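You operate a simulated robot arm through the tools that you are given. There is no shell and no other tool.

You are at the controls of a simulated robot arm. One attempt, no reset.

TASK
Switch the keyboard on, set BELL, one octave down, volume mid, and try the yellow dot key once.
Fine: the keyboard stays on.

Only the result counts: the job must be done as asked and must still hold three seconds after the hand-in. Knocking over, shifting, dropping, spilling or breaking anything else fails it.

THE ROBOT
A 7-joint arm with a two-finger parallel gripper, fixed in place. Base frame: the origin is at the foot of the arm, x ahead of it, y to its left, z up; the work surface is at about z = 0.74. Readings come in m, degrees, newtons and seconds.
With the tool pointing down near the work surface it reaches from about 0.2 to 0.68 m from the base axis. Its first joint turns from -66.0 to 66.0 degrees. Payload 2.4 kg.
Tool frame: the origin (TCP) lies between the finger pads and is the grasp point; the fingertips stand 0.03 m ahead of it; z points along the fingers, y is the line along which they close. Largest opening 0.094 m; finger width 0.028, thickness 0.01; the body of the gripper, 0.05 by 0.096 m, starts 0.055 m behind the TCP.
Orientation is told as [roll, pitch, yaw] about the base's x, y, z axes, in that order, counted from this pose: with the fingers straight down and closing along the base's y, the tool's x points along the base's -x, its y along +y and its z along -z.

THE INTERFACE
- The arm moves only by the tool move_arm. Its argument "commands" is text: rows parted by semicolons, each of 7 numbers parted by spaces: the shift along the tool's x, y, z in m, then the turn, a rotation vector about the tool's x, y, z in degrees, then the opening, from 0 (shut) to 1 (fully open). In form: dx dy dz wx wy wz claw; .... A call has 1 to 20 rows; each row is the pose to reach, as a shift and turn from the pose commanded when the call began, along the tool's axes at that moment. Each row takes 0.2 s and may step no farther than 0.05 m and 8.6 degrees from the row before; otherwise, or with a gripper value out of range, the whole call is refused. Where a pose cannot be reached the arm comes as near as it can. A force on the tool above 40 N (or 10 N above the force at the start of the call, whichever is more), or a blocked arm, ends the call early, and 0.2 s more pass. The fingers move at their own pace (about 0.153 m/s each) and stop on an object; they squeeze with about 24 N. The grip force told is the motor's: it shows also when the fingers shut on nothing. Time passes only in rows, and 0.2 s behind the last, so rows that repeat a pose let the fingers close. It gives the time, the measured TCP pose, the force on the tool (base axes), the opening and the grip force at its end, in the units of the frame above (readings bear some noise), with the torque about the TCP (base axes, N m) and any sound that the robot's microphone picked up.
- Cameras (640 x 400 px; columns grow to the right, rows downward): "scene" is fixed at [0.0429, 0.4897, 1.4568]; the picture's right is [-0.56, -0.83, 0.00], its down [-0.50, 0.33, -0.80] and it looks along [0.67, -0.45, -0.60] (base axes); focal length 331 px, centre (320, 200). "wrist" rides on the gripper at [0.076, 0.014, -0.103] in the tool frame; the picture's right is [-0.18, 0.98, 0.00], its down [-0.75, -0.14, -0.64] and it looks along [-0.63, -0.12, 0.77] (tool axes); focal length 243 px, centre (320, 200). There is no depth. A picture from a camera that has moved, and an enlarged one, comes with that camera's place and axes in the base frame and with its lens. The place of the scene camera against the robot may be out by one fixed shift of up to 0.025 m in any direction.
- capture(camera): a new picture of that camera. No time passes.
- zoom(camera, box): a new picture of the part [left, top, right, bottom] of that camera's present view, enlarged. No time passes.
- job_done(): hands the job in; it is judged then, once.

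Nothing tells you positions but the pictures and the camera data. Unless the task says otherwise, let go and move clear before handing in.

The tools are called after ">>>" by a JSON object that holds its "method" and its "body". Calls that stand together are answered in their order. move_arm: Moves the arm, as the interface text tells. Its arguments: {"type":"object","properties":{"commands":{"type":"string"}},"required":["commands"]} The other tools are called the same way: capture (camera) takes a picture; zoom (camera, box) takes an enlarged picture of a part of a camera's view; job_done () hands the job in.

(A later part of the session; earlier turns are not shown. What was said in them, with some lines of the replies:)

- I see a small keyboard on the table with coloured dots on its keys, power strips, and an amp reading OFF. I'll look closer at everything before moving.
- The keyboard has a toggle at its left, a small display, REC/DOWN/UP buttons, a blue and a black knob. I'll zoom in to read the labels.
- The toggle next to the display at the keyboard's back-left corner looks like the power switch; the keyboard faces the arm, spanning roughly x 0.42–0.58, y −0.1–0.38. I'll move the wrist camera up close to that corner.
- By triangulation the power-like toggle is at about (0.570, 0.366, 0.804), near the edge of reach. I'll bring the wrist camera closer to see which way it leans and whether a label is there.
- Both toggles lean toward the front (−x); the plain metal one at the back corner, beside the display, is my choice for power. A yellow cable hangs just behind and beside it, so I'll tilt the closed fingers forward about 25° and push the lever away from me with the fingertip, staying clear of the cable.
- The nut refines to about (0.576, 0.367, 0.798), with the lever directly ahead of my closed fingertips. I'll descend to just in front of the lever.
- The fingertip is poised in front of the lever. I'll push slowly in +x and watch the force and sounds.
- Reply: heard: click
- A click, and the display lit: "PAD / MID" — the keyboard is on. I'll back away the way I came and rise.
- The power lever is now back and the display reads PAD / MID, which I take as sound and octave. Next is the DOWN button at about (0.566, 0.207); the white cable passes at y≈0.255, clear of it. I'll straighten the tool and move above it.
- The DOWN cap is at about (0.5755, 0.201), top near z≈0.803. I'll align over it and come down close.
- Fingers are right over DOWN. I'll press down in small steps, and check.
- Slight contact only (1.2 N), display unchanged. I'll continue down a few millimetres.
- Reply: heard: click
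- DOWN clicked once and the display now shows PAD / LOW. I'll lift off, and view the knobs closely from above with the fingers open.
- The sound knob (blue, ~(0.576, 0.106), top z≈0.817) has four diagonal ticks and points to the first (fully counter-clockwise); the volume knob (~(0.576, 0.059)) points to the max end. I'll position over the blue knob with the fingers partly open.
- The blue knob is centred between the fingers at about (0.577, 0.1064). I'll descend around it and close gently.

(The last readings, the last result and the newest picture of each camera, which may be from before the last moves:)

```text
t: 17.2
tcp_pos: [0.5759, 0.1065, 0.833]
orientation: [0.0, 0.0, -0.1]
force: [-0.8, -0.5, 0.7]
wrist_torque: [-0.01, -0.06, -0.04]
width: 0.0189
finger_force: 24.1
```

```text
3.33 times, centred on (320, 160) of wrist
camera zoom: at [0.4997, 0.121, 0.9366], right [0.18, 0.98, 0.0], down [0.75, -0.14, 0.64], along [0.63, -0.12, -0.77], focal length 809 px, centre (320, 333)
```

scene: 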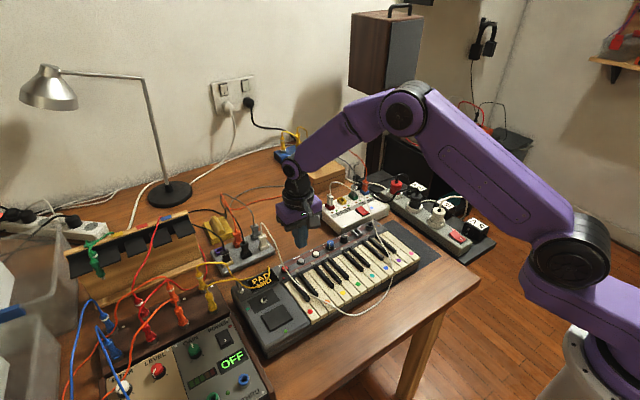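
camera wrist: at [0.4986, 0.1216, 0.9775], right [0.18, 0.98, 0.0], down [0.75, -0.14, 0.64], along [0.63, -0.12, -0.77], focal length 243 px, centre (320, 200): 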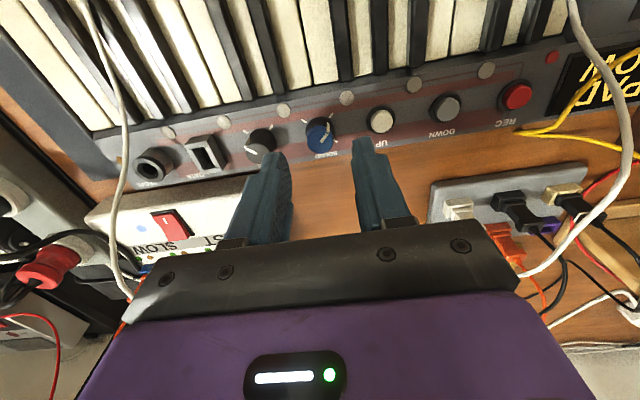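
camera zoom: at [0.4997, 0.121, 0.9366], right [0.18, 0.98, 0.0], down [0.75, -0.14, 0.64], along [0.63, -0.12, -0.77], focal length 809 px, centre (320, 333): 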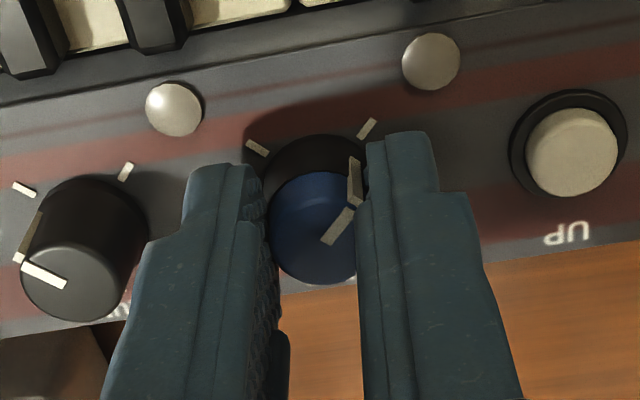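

Gripped at 18.9 mm width with no side force. Now I'll turn clockwise (tool +z) about 90° toward the next tick and read the display.

>>> {"method": "move_arm", "body": {"commands": "0 0 0 0 0 8.2 0.1; 0 0 0 0 0 16.4 0.1; 0 0 0 0 0 24.6 0.1; 0 0 0 0 0 32.8 0.1; 0 0 0 0 0 41 0.1; 0 0 0 0 0 49.2 0.1; 0 0 0 0 0 57.4 0.1; 0 0 0 0 0 65.6 0.1; 0 0 0 0 0 73.8 0.1; 0 0 0 0 0 82 0.1; 0 0 0 0 0 90 0.1; 0 0 0 0 0 90 0.1"}}

>>> {"method": "capture", "body": {"camera": "scene"}}

>>> {"method": "zoom", "body": {"camera": "scene", "box": [230, 200, 390, 310]}}

>>> {"method": "capture", "body": {"camera": "wrist"}}

```text
t: 19.8
tcp_pos: [0.5771, 0.1058, 0.8322]
orientation: [0.1, 0.0, -90.2]
force: [4.6, 0.2, 1.6]
wrist_torque: [0.04, -0.16, 0.01]
width: 0.0192
finger_force: 23.9
```

```text
taken
```

scene: 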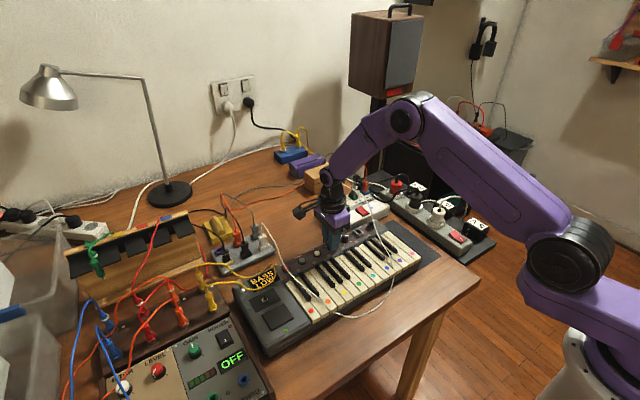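

```text
3.64 times, centred on (310, 255) of scene
camera zoom: at [0.043, 0.4897, 1.4568], right [-0.56, -0.83, 0.0], down [-0.5, 0.33, -0.8], along [0.67, -0.45, -0.6], focal length 1205 px, centre (356, 0)
```

zoom: 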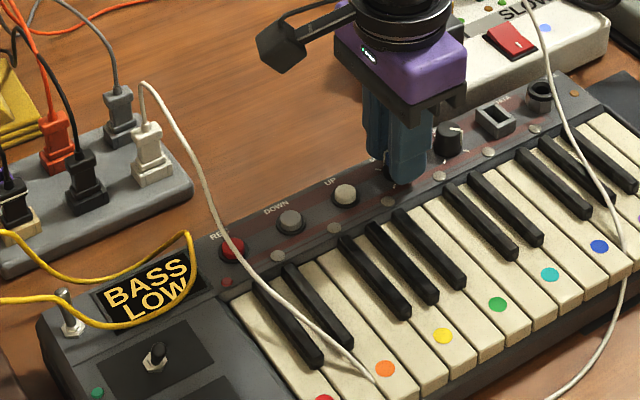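

```text
taken
camera wrist: at [0.5918, 0.1814, 0.9367], right [0.98, -0.19, 0.0], down [-0.14, -0.75, 0.64], along [-0.12, -0.63, -0.77], focal length 243 px, centre (320, 200)
```

wrist: 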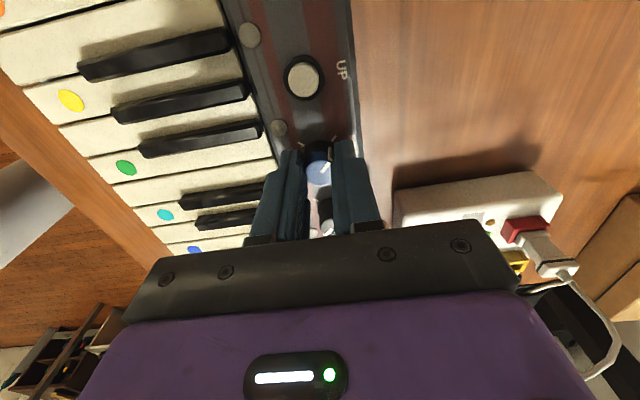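

The display now says BASS, so the knob selects in 90° steps. I'll let go, lift, unwind the wrist, and re-grip for the next step.

>>> {"method": "move_arm", "body": {"commands": "0 0.001 0 0 0 0 0.3; 0 0.001 0 0 0 0 0.42; 0 0.001 -0.02 0 0 0 0.42; 0 0.001 -0.035 0 0 0 0.42; 0 0.001 -0.035 0 0 -8.2 0.42; 0 0.001 -0.035 0 0 -16.4 0.42; 0 0.001 -0.035 0 0 -24.6 0.42; 0 0.001 -0.035 0 0 -32.8 0.42; 0 0.001 -0.035 0 0 -41 0.42; 0 0.001 -0.035 0 0 -49.2 0.42; 0 0.001 -0.035 0 0 -57.4 0.42; 0 0.001 -0.035 0 0 -65.6 0.42; 0 0.001 -0.035 0 0 -73.8 0.42; 0 0.001 -0.035 0 0 -82 0.42; 0 0.001 -0.035 0 0 -90 0.42; 0 0.001 -0.035 0 0 -90 0.42"}}

>>> {"method": "zoom", "body": {"camera": "wrist", "box": [240, 100, 400, 220]}}

>>> {"method": "zoom", "body": {"camera": "scene", "box": [230, 200, 390, 310]}}

```text
t: 23.2
tcp_pos: [0.5777, 0.1076, 0.8674]
orientation: [0.0, 0.0, 0.1]
force: [0.9, -0.2, 1.0]
wrist_torque: [-0.02, 0.01, -0.07]
width: 0.0394
finger_force: 0.2
```

```text
3.33 times, centred on (320, 160) of wrist
camera zoom: at [0.5018, 0.1206, 0.9717], right [0.18, 0.98, 0.0], down [0.75, -0.14, 0.64], along [0.63, -0.12, -0.77], focal length 809 px, centre (320, 333)
```

zoom: 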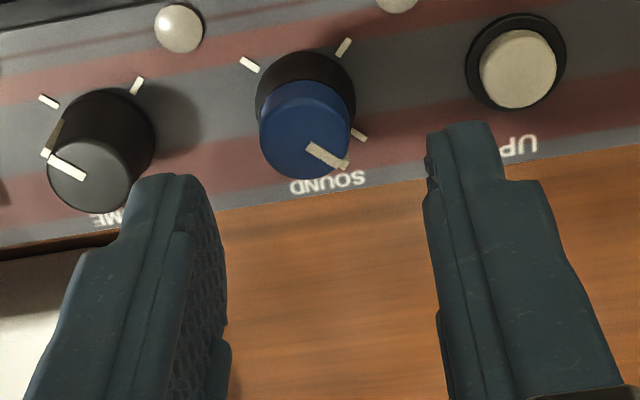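

```text
3.64 times, centred on (310, 255) of scene
camera zoom: at [0.0429, 0.4897, 1.4568], right [-0.56, -0.83, 0.0], down [-0.5, 0.33, -0.8], along [0.67, -0.45, -0.6], focal length 1205 px, centre (356, 0)
```

zoom: 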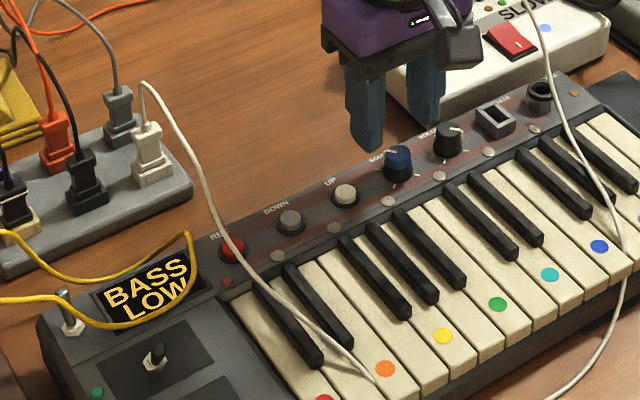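

It turned cleanly onto the second tick. I'll lower, re-grip and turn another 90°.

>>> {"method": "move_arm", "body": {"commands": "0.001 -0.0015 0.018 0 0 0 0.42; 0.001 -0.0015 0.035 0 0 0 0.42; 0.001 -0.0015 0.035 0 0 0 0.3; 0.001 -0.0015 0.035 0 0 0 0.1; 0.001 -0.0015 0.035 0 0 0 0.1; 0.001 -0.0015 0.035 0 0 8.2 0.1; 0.001 -0.0015 0.035 0 0 16.4 0.1; 0.001 -0.0015 0.035 0 0 24.6 0.1; 0.001 -0.0015 0.035 0 0 32.8 0.1; 0.001 -0.0015 0.035 0 0 41 0.1; 0.001 -0.0015 0.035 0 0 49.2 0.1; 0.001 -0.0015 0.035 0 0 57.4 0.1; 0.001 -0.0015 0.035 0 0 65.6 0.1; 0.001 -0.0015 0.035 0 0 73.8 0.1; 0.001 -0.0015 0.035 0 0 82 0.1; 0.001 -0.0015 0.035 0 0 90 0.1; 0.001 -0.0015 0.035 0 0 90 0.1"}}

>>> {"method": "zoom", "body": {"camera": "scene", "box": [230, 200, 390, 310]}}

>>> {"method": "capture", "body": {"camera": "wrist"}}

```text
t: 26.8
tcp_pos: [0.5773, 0.1043, 0.8321]
orientation: [-0.2, 0.1, -90.1]
force: [-1.1, 2.8, -0.4]
wrist_torque: [0.14, 0.08, 0.02]
width: 0.0188
finger_force: 24.5
```

```text
3.64 times, centred on (310, 255) of scene
camera zoom: at [0.0431, 0.4898, 1.4568], right [-0.56, -0.83, 0.0], down [-0.5, 0.33, -0.8], along [0.67, -0.45, -0.6], focal length 1205 px, centre (356, 0)
```

zoom: 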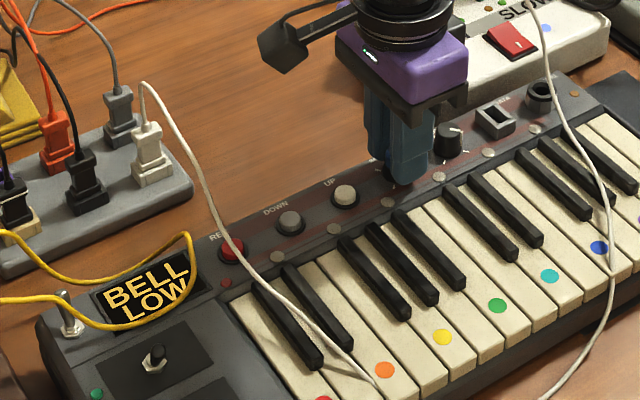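

```text
taken
camera wrist: at [0.5913, 0.1806, 0.9364], right [0.98, -0.19, 0.0], down [-0.14, -0.75, 0.64], along [-0.12, -0.63, -0.77], focal length 243 px, centre (320, 200)
```

wrist: 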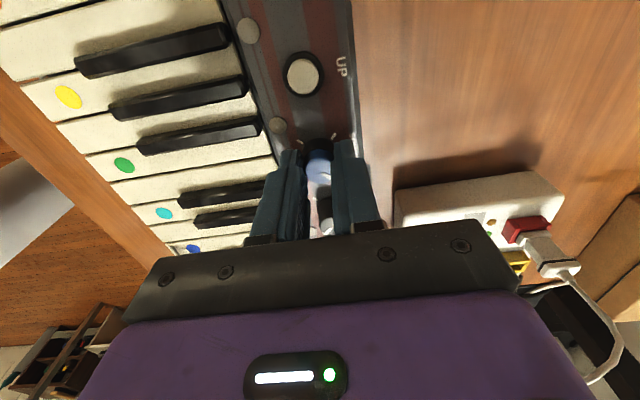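

BELL / LOW — sound and octave are set. I'll release, lift, and move over the volume knob keeping this wrist yaw so I have room to turn it back.

>>> {"method": "move_arm", "body": {"commands": "0 0 0 0 0 0 0.3; 0 0 0 0 0 0 0.42; 0 0 -0.02 0 0 0 0.42; 0 0 -0.045 0 0 0 0.42; -0.025 0 -0.06 0 0 0 0.42; -0.047 0 -0.06 0 0 0 0.42; -0.047 0 -0.06 0 0 0 0.42"}}

>>> {"method": "capture", "body": {"camera": "wrist"}}

>>> {"method": "zoom", "body": {"camera": "wrist", "box": [240, 80, 400, 200]}}

>>> {"method": "zoom", "body": {"camera": "scene", "box": [300, 200, 400, 270]}}

```text
t: 28.4
tcp_pos: [0.576, 0.0582, 0.8937]
orientation: [0.0, 0.0, -90.0]
force: [-0.4, -1.3, -0.1]
wrist_torque: [0.01, 0.02, -0.02]
width: 0.0395
finger_force: 0.1
```

```text
taken
camera wrist: at [0.5904, 0.1339, 0.997], right [0.98, -0.18, 0.0], down [-0.14, -0.75, 0.64], along [-0.12, -0.63, -0.77], focal length 243 px, centre (320, 200)
```

wrist: 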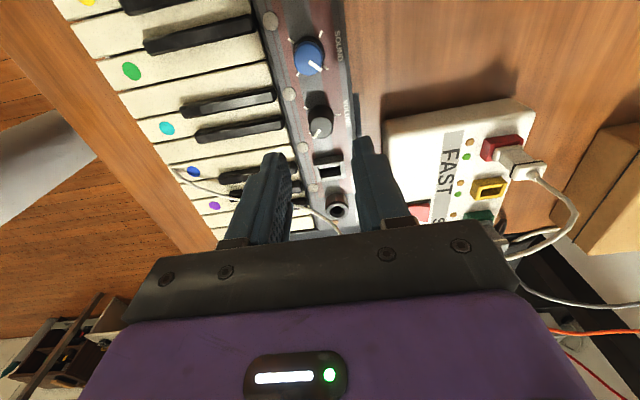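

```text
3.33 times, centred on (320, 140) of wrist
camera zoom: at [0.5904, 0.1339, 0.997], right [0.98, -0.18, 0.0], down [-0.14, -0.75, 0.64], along [-0.12, -0.63, -0.77], focal length 809 px, centre (320, 400)
```

zoom: 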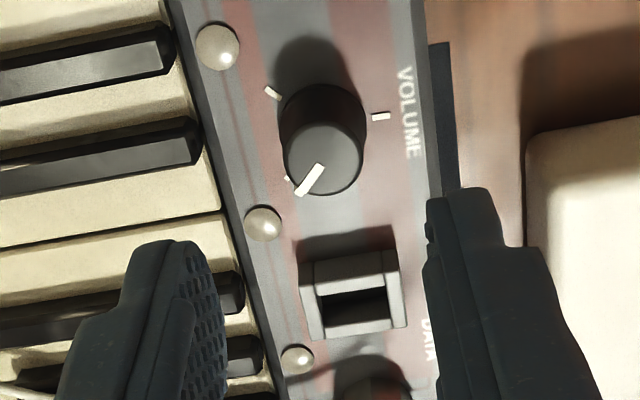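

```text
5.71 times, centred on (350, 235) of scene
camera zoom: at [0.0429, 0.4897, 1.4568], right [-0.56, -0.83, 0.0], down [-0.5, 0.33, -0.8], along [0.67, -0.45, -0.6], focal length 1893 px, centre (149, 0)
```

zoom: 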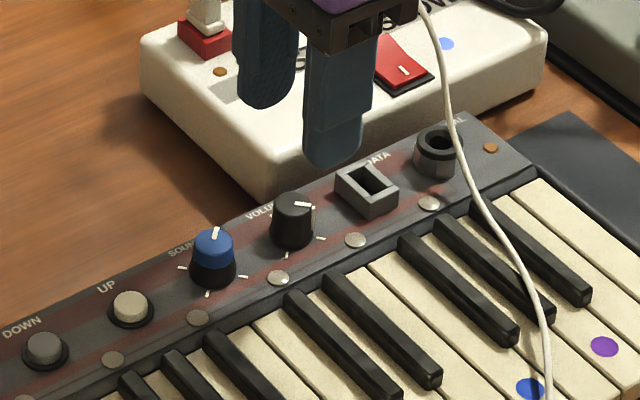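

The volume knob has three ticks: min, middle (pointing away, under "VOLUME"), and max, where it now points. I need about 135° counter-clockwise; I'll descend around it and grip.

>>> {"method": "move_arm", "body": {"commands": "0 0.0005 0.02 0 0 0 0.42; 0 0.0005 0.04 0 0 0 0.42; 0 0.0005 0.061 0 0 0 0.42; 0 0.0005 0.061 0 0 0 0.42; 0 0.0005 0.061 0 0 0 0.3; 0 0.0005 0.061 0 0 0 0.1; 0 0.0005 0.061 0 0 0 0.1"}}

>>> {"method": "zoom", "body": {"camera": "wrist", "box": [240, 80, 400, 200]}}

>>> {"method": "capture", "body": {"camera": "scene"}}

```text
t: 30.0
tcp_pos: [0.5776, 0.0579, 0.8319]
orientation: [0.0, 0.0, -90.0]
force: [-0.3, -0.6, -0.3]
wrist_torque: [0.01, 0.02, -0.01]
width: 0.0187
finger_force: 24.0
```

```text
3.33 times, centred on (320, 140) of wrist
camera zoom: at [0.5911, 0.1337, 0.9359], right [0.98, -0.18, 0.0], down [-0.14, -0.75, 0.64], along [-0.12, -0.63, -0.77], focal length 809 px, centre (320, 400)
```

zoom: 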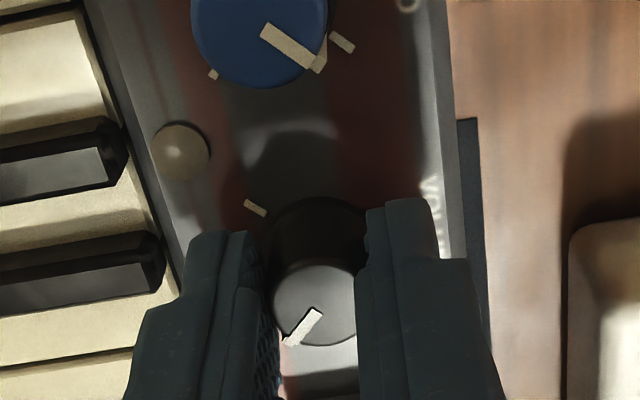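

```text
taken
```

scene: 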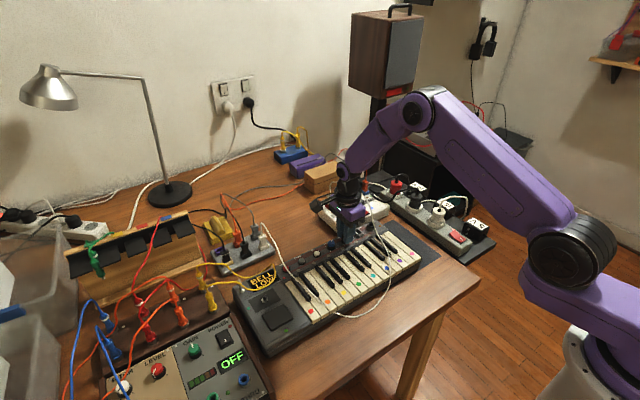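

Gripped, with the pointer at the diagonal max. I'll turn counter-clockwise 135°.

>>> {"method": "move_arm", "body": {"commands": "0 0 0 0 0 -8 0.1; 0 0 0 0 0 -16 0.1; 0 0 0 0 0 -24 0.1; 0 0 0 0 0 -32 0.1; 0 0 0 0 0 -40 0.1; 0 0 0 0 0 -48 0.1; 0 0 0 0 0 -56 0.1; 0 0 0 0 0 -64 0.1; 0 0 0 0 0 -72 0.1; 0 0 0 0 0 -80 0.1; 0 0 0 0 0 -88 0.1; 0 0 0 0 0 -96 0.1; 0 0 0 0 0 -104 0.1; 0 0 0 0 0 -112 0.1; 0 0 0 0 0 -120 0.1; 0 0 0 0 0 -128 0.1; 0 0 0 0 0 -135 0.1; 0 0 0 0 0 -135 0.1"}}

>>> {"method": "zoom", "body": {"camera": "wrist", "box": [240, 80, 400, 200]}}

>>> {"method": "zoom", "body": {"camera": "scene", "box": [230, 200, 410, 310]}}

```text
t: 33.8
tcp_pos: [0.5768, 0.0584, 0.8301]
orientation: [0.0, 0.0, 45.0]
force: [-5.9, -3.5, 1.3]
wrist_torque: [0.13, -0.13, -0.02]
width: 0.019
finger_force: 24.0
```

```text
3.33 times, centred on (320, 140) of wrist
camera zoom: at [0.5133, 0.0135, 0.9355], right [-0.57, 0.82, 0.0], down [0.63, 0.43, 0.64], along [0.53, 0.36, -0.77], focal length 809 px, centre (320, 400)
```

zoom: 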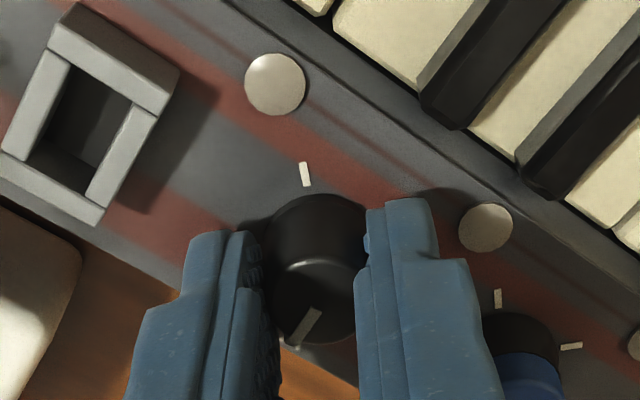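

```text
3.56 times, centred on (320, 255) of scene
camera zoom: at [0.0427, 0.4896, 1.4569], right [-0.56, -0.83, 0.0], down [-0.5, 0.33, -0.8], along [0.67, -0.45, -0.6], focal length 1178 px, centre (320, 4)
```

zoom: 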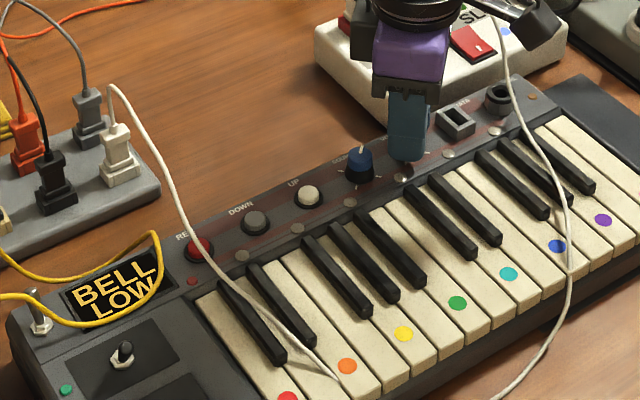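

The pointer now points straight ahead (+x) onto the middle tick. I'll release, lift straight up and straighten the wrist to verify.

>>> {"method": "move_arm", "body": {"commands": "0 0 0 0 0 0 0.3; 0 0 0 0 0 0 0.42; 0 0 -0.02 0 0 0 0.42; 0 0 -0.045 0 0 0 0.42; 0 0 -0.07 0 0 0 0.42; 0 0 -0.09 0 0 8 0.42; 0 0 -0.09 0 0 16 0.42; 0 0 -0.09 0 0 24 0.42; 0 0 -0.09 0 0 32 0.42; 0 0 -0.09 0 0 40 0.42; 0 0 -0.09 0 0 45 0.42; 0 0 -0.09 0 0 45 0.42"}}

>>> {"method": "zoom", "body": {"camera": "wrist", "box": [250, 80, 390, 185]}}

>>> {"method": "capture", "body": {"camera": "wrist"}}

>>> {"method": "zoom", "body": {"camera": "scene", "box": [230, 200, 410, 310]}}

```text
t: 36.4
tcp_pos: [0.5778, 0.058, 0.9212]
orientation: [0.0, 0.0, 0.0]
force: [0.5, -0.3, -0.6]
wrist_torque: [0.01, -0.01, 0.02]
width: 0.0394
finger_force: 0.0
```

```text
3.81 times, centred on (320, 132) of wrist
camera zoom: at [0.5011, 0.0721, 1.0254], right [0.19, 0.98, 0.0], down [0.75, -0.14, 0.64], along [0.63, -0.12, -0.77], focal length 924 px, centre (320, 457)
```

zoom: 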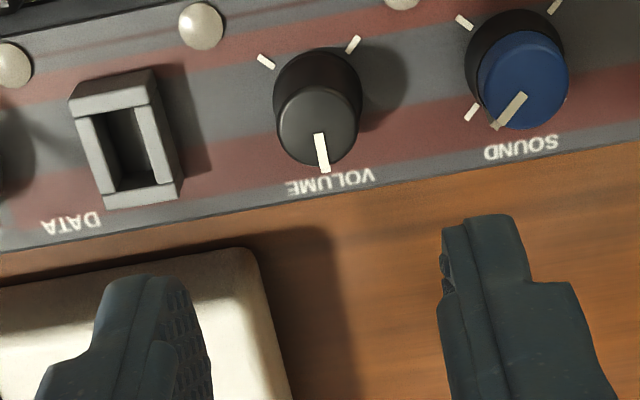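

```text
taken
camera wrist: at [0.5011, 0.0721, 1.0254], right [0.19, 0.98, 0.0], down [0.75, -0.14, 0.64], along [0.63, -0.12, -0.77], focal length 243 px, centre (320, 200)
```

wrist: 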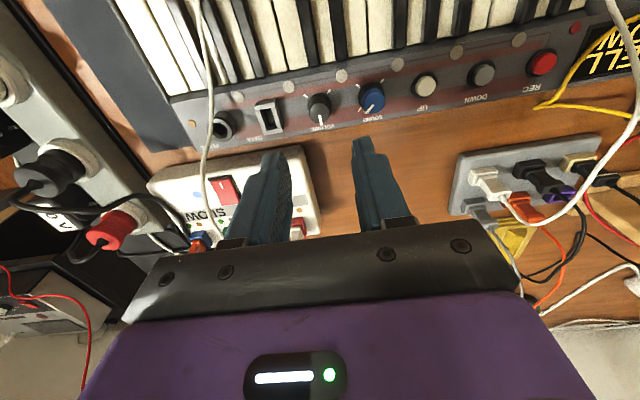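

```text
3.56 times, centred on (320, 255) of scene
camera zoom: at [0.0429, 0.4897, 1.4568], right [-0.56, -0.83, 0.0], down [-0.5, 0.33, -0.8], along [0.67, -0.45, -0.6], focal length 1178 px, centre (320, 4)
```

zoom: 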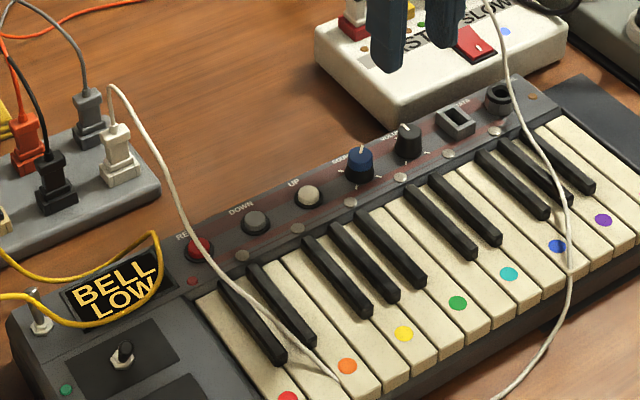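

Volume points to the middle tick, sound to BELL, display shows BELL / LOW. The last step is the yellow-dot key near (0.443, 0.163, 0.787); I'll look closely first, since the keys are only ~22 mm wide.

>>> {"method": "move_arm", "body": {"commands": "0.03 0.02 0 0 0 0 0.6; 0.06 0.04 0 0 0 0 1; 0.09 0.06 0 0 0 0 1; 0.12 0.08 0 0 0 0 1; 0.155 0.1 0 0 0 0 1; 0.155 0.1 0 0 0 0 1"}}

>>> {"method": "capture", "body": {"camera": "wrist"}}

>>> {"method": "zoom", "body": {"camera": "wrist", "box": [240, 60, 400, 180]}}

```text
t: 37.8
tcp_pos: [0.4219, 0.1597, 0.9224]
orientation: [0.0, -0.1, 0.1]
force: [-0.1, 0.2, -0.4]
wrist_torque: [-0.02, -0.02, 0.03]
width: 0.0939
finger_force: 0.0
```

```text
taken
camera wrist: at [0.3454, 0.1737, 1.0266], right [0.18, 0.98, 0.0], down [0.75, -0.14, 0.64], along [0.63, -0.12, -0.77], focal length 243 px, centre (320, 200)
```

wrist: 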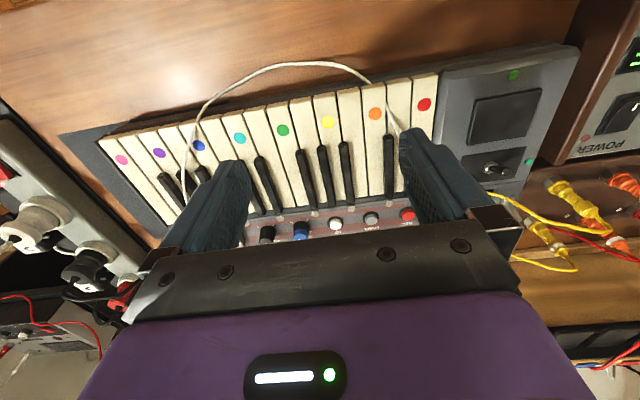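

```text
3.33 times, centred on (320, 120) of wrist
camera zoom: at [0.3454, 0.1737, 1.0266], right [0.18, 0.98, 0.0], down [0.75, -0.14, 0.64], along [0.63, -0.12, -0.77], focal length 809 px, centre (320, 467)
```

zoom: 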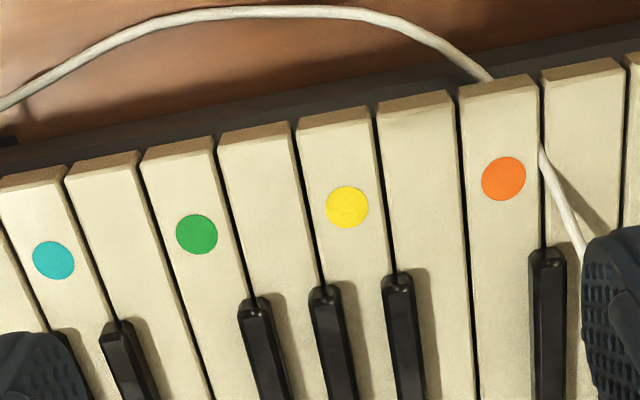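

The yellow key is centred at y≈0.1635 with ~23.6 mm pitch, so a closed 21 mm fingertip flat-on risks touching neighbours. I'll roll the closed gripper 30° so only one fingertip edge presses the key, and approach.

>>> {"method": "move_arm", "body": {"commands": "0 0 0 -7.5 0 0 0.5; -0.004 -0.002 0.01 -15 0 0 0; -0.008 -0.004 0.025 -22.5 0 0 0; -0.012 -0.007 0.045 -30 0 0 0; -0.012 -0.007 0.065 -30 0 0 0; -0.012 -0.007 0.077 -30 0 0 0; -0.012 -0.007 0.077 -30 0 0 0"}}

>>> {"method": "capture", "body": {"camera": "wrist"}}

>>> {"method": "zoom", "body": {"camera": "scene", "box": [260, 220, 420, 330]}}

>>> {"method": "zoom", "body": {"camera": "wrist", "box": [240, 80, 400, 200]}}

```text
t: 39.4
tcp_pos: [0.4346, 0.1516, 0.8447]
orientation: [29.9, 0.1, 0.0]
force: [-0.5, -0.2, 0.6]
wrist_torque: [0.02, -0.01, 0.0]
width: 0.0
finger_force: 24.2
```

```text
taken
camera wrist: at [0.3588, 0.1127, 0.9423], right [0.18, 0.85, 0.49], down [0.75, -0.44, 0.49], along [0.63, 0.28, -0.72], focal length 243 px, centre (320, 200)
```

wrist: 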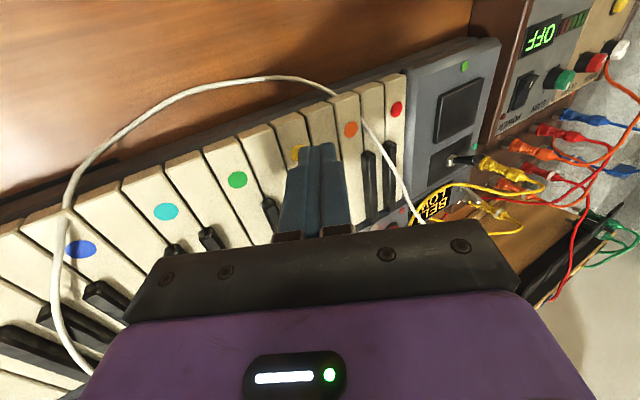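

```text
3.64 times, centred on (340, 275) of scene
camera zoom: at [0.0429, 0.4897, 1.4568], right [-0.56, -0.83, 0.0], down [-0.5, 0.33, -0.8], along [0.67, -0.45, -0.6], focal length 1205 px, centre (247, -73)
```

zoom: 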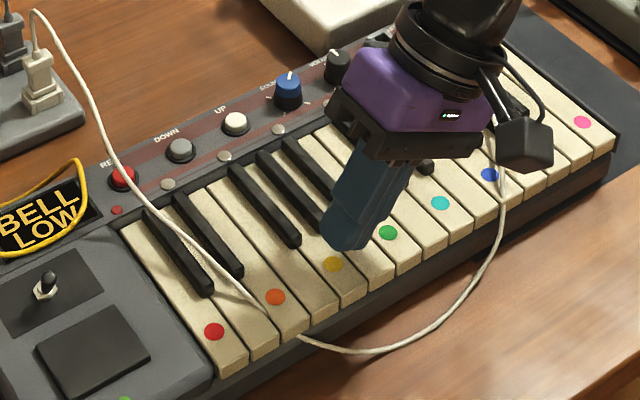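

```text
3.33 times, centred on (320, 140) of wrist
camera zoom: at [0.3588, 0.1127, 0.9423], right [0.18, 0.85, 0.49], down [0.75, -0.44, 0.49], along [0.63, 0.28, -0.72], focal length 809 px, centre (320, 400)
```

zoom: 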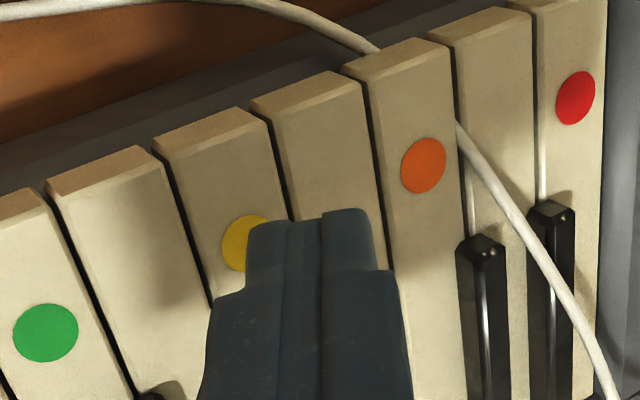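

The edge of the lower finger is over the yellow key, well inside it. I'll descend gradually until it sounds.

>>> {"method": "move_arm", "body": {"commands": "0 -0.005 0.0087 0 0 0 0; 0 -0.009 0.0173 0 0 0 0; 0 -0.0108 0.0204 0 0 0 0; 0 -0.0116 0.0219 0 0 0 0"}}

>>> {"method": "zoom", "body": {"camera": "wrist", "box": [240, 80, 400, 200]}}

>>> {"method": "zoom", "body": {"camera": "scene", "box": [300, 240, 400, 310]}}

```text
t: 40.4
tcp_pos: [0.4351, 0.1518, 0.8205]
orientation: [30.1, 0.0, 0.0]
force: [0.2, -0.3, 0.3]
wrist_torque: [0.0, 0.0, -0.01]
width: 0.0
finger_force: 24.0
```

```text
3.33 times, centred on (320, 140) of wrist
camera zoom: at [0.3586, 0.1129, 0.9175], right [0.18, 0.85, 0.49], down [0.75, -0.44, 0.49], along [0.63, 0.28, -0.72], focal length 809 px, centre (320, 400)
```

zoom: 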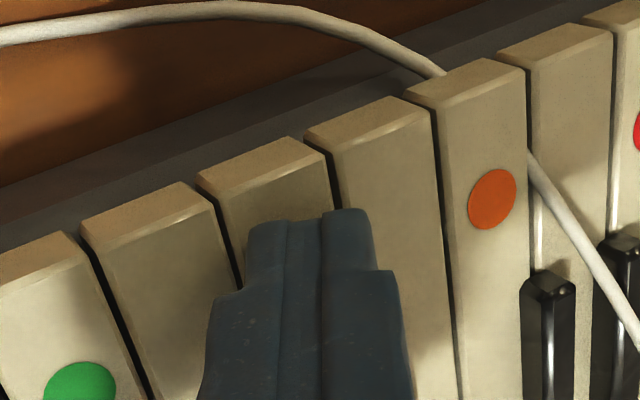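

```text
5.71 times, centred on (350, 275) of scene
camera zoom: at [0.0429, 0.4897, 1.4568], right [-0.56, -0.83, 0.0], down [-0.5, 0.33, -0.8], along [0.67, -0.45, -0.6], focal length 1893 px, centre (149, -229)
```

zoom: 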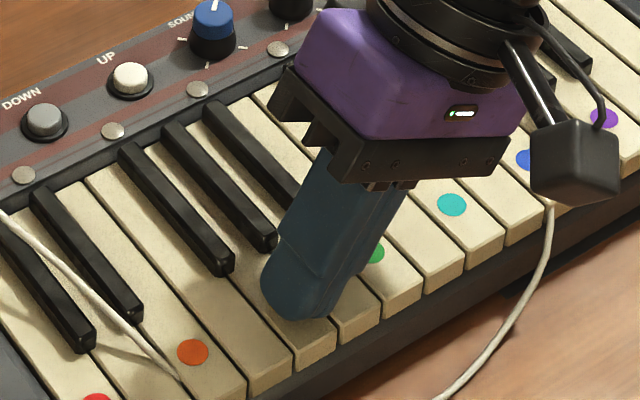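

Nearly in contact, and over the yellow key only. Pressing further in small steps.

>>> {"method": "move_arm", "body": {"commands": "0 -0.0008 0.0013 0 0 0 0; 0 -0.0015 0.0026 0 0 0 0; 0 -0.0023 0.0039 0 0 0 0; 0 -0.003 0.0052 0 0 0 0"}}

>>> {"method": "zoom", "body": {"camera": "wrist", "box": [240, 80, 400, 200]}}

```text
t: 41.4
tcp_pos: [0.4339, 0.1527, 0.8148]
orientation: [29.9, 0.0, -0.1]
force: [1.3, -1.3, 0.9]
wrist_torque: [-0.02, -0.01, -0.02]
width: 0.0
finger_force: 23.9
heard: click
```

```text
3.33 times, centred on (320, 140) of wrist
camera zoom: at [0.3583, 0.1132, 0.9117], right [0.18, 0.85, 0.49], down [0.75, -0.44, 0.49], along [0.63, 0.28, -0.72], focal length 809 px, centre (320, 400)
```

zoom: 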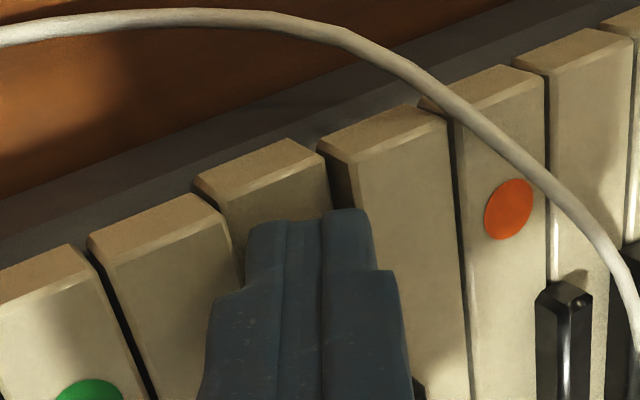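

A click was heard and the yellow key is visibly depressed. I'll lift straight off and check everything.

>>> {"method": "move_arm", "body": {"commands": "0 0.005 -0.0087 0 0 0 0; 0 0.015 -0.026 0 0 0 0; 0 0.035 -0.0606 0 0 0 0; 0 0.055 -0.0953 0 0 0 0; 0 0.075 -0.13 0 0 0 0; 0 0.075 -0.13 7.5 0 0 0; 0 0.075 -0.13 15 0 0 0; 0 0.075 -0.13 22.5 0 0 0; 0 0.075 -0.13 30 0 0 0.3; 0 0.075 -0.13 30 0 0 0.3"}}

>>> {"method": "capture", "body": {"camera": "scene"}}

>>> {"method": "zoom", "body": {"camera": "scene", "box": [220, 210, 430, 350]}}

>>> {"method": "capture", "body": {"camera": "wrist"}}

```text
t: 43.6
tcp_pos: [0.433, 0.1522, 0.964]
orientation: [-0.1, 0.0, 0.0]
force: [-0.1, -0.1, 0.1]
wrist_torque: [-0.01, 0.0, -0.03]
width: 0.0282
finger_force: 0.1
```

```text
taken
```

scene: 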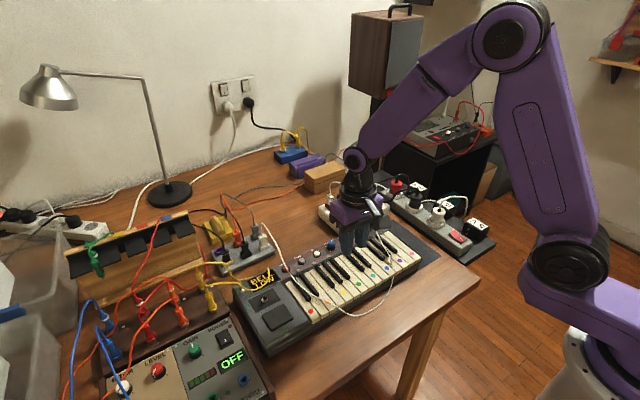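

```text
2.86 times, centred on (325, 280) of scene
camera zoom: at [0.0429, 0.4897, 1.4568], right [-0.56, -0.83, 0.0], down [-0.5, 0.33, -0.8], along [0.67, -0.45, -0.6], focal length 947 px, centre (306, -29)
```

zoom: 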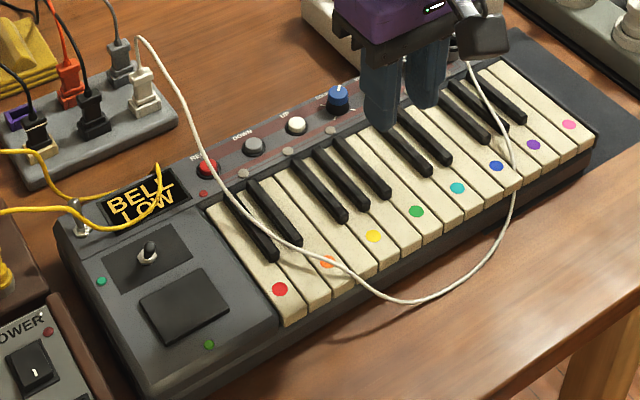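

```text
taken
camera wrist: at [0.3577, 0.1661, 1.0674], right [0.18, 0.98, 0.0], down [0.75, -0.14, 0.64], along [0.63, -0.12, -0.77], focal length 243 px, centre (320, 200)
```

wrist: 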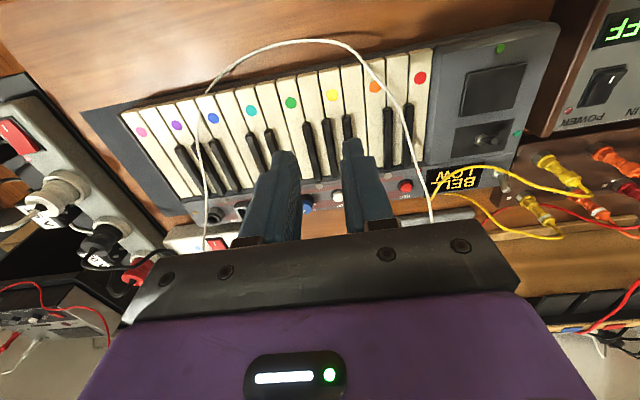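

The display reads BELL / LOW, the power lever is on, the volume knob was set to the middle tick, and the yellow key was pressed once and has come back up. The arm is clear and nothing else has moved, so I'm handing in.

>>> {"method": "job_done", "body": {}}

```text
The job is handed in.
```

I've handed the job in: the keyboard is on and set as you asked, and I pressed the yellow dot key once. No verdict came back, so this rests on what I saw and heard.

- **Power:** I flipped the metal toggle at the back-left corner. It clicked and the display lit up. It had no label, so I picked it because it sits next to the display. The keyboard is still on.
- **Sound:** I turned the blue knob two steps clockwise, and the display reads BELL.
- **Octave:** I pressed DOWN once, and the display went from MID to LOW.
- **Volume:** I turned the knob back from its maximum to the middle tick. The display doesn't show volume, so I judged this from the pointer.
- **Yellow dot key:** I pressed it once with the edge of one fingertip, so the neighbouring keys weren't touched. I heard a click and saw the key go down and come back up, but no note was reported.

The keyboard didn't visibly move. The loose white and yellow cables swayed during the job and stayed where they hang. The arm ended raised and clear of the table.
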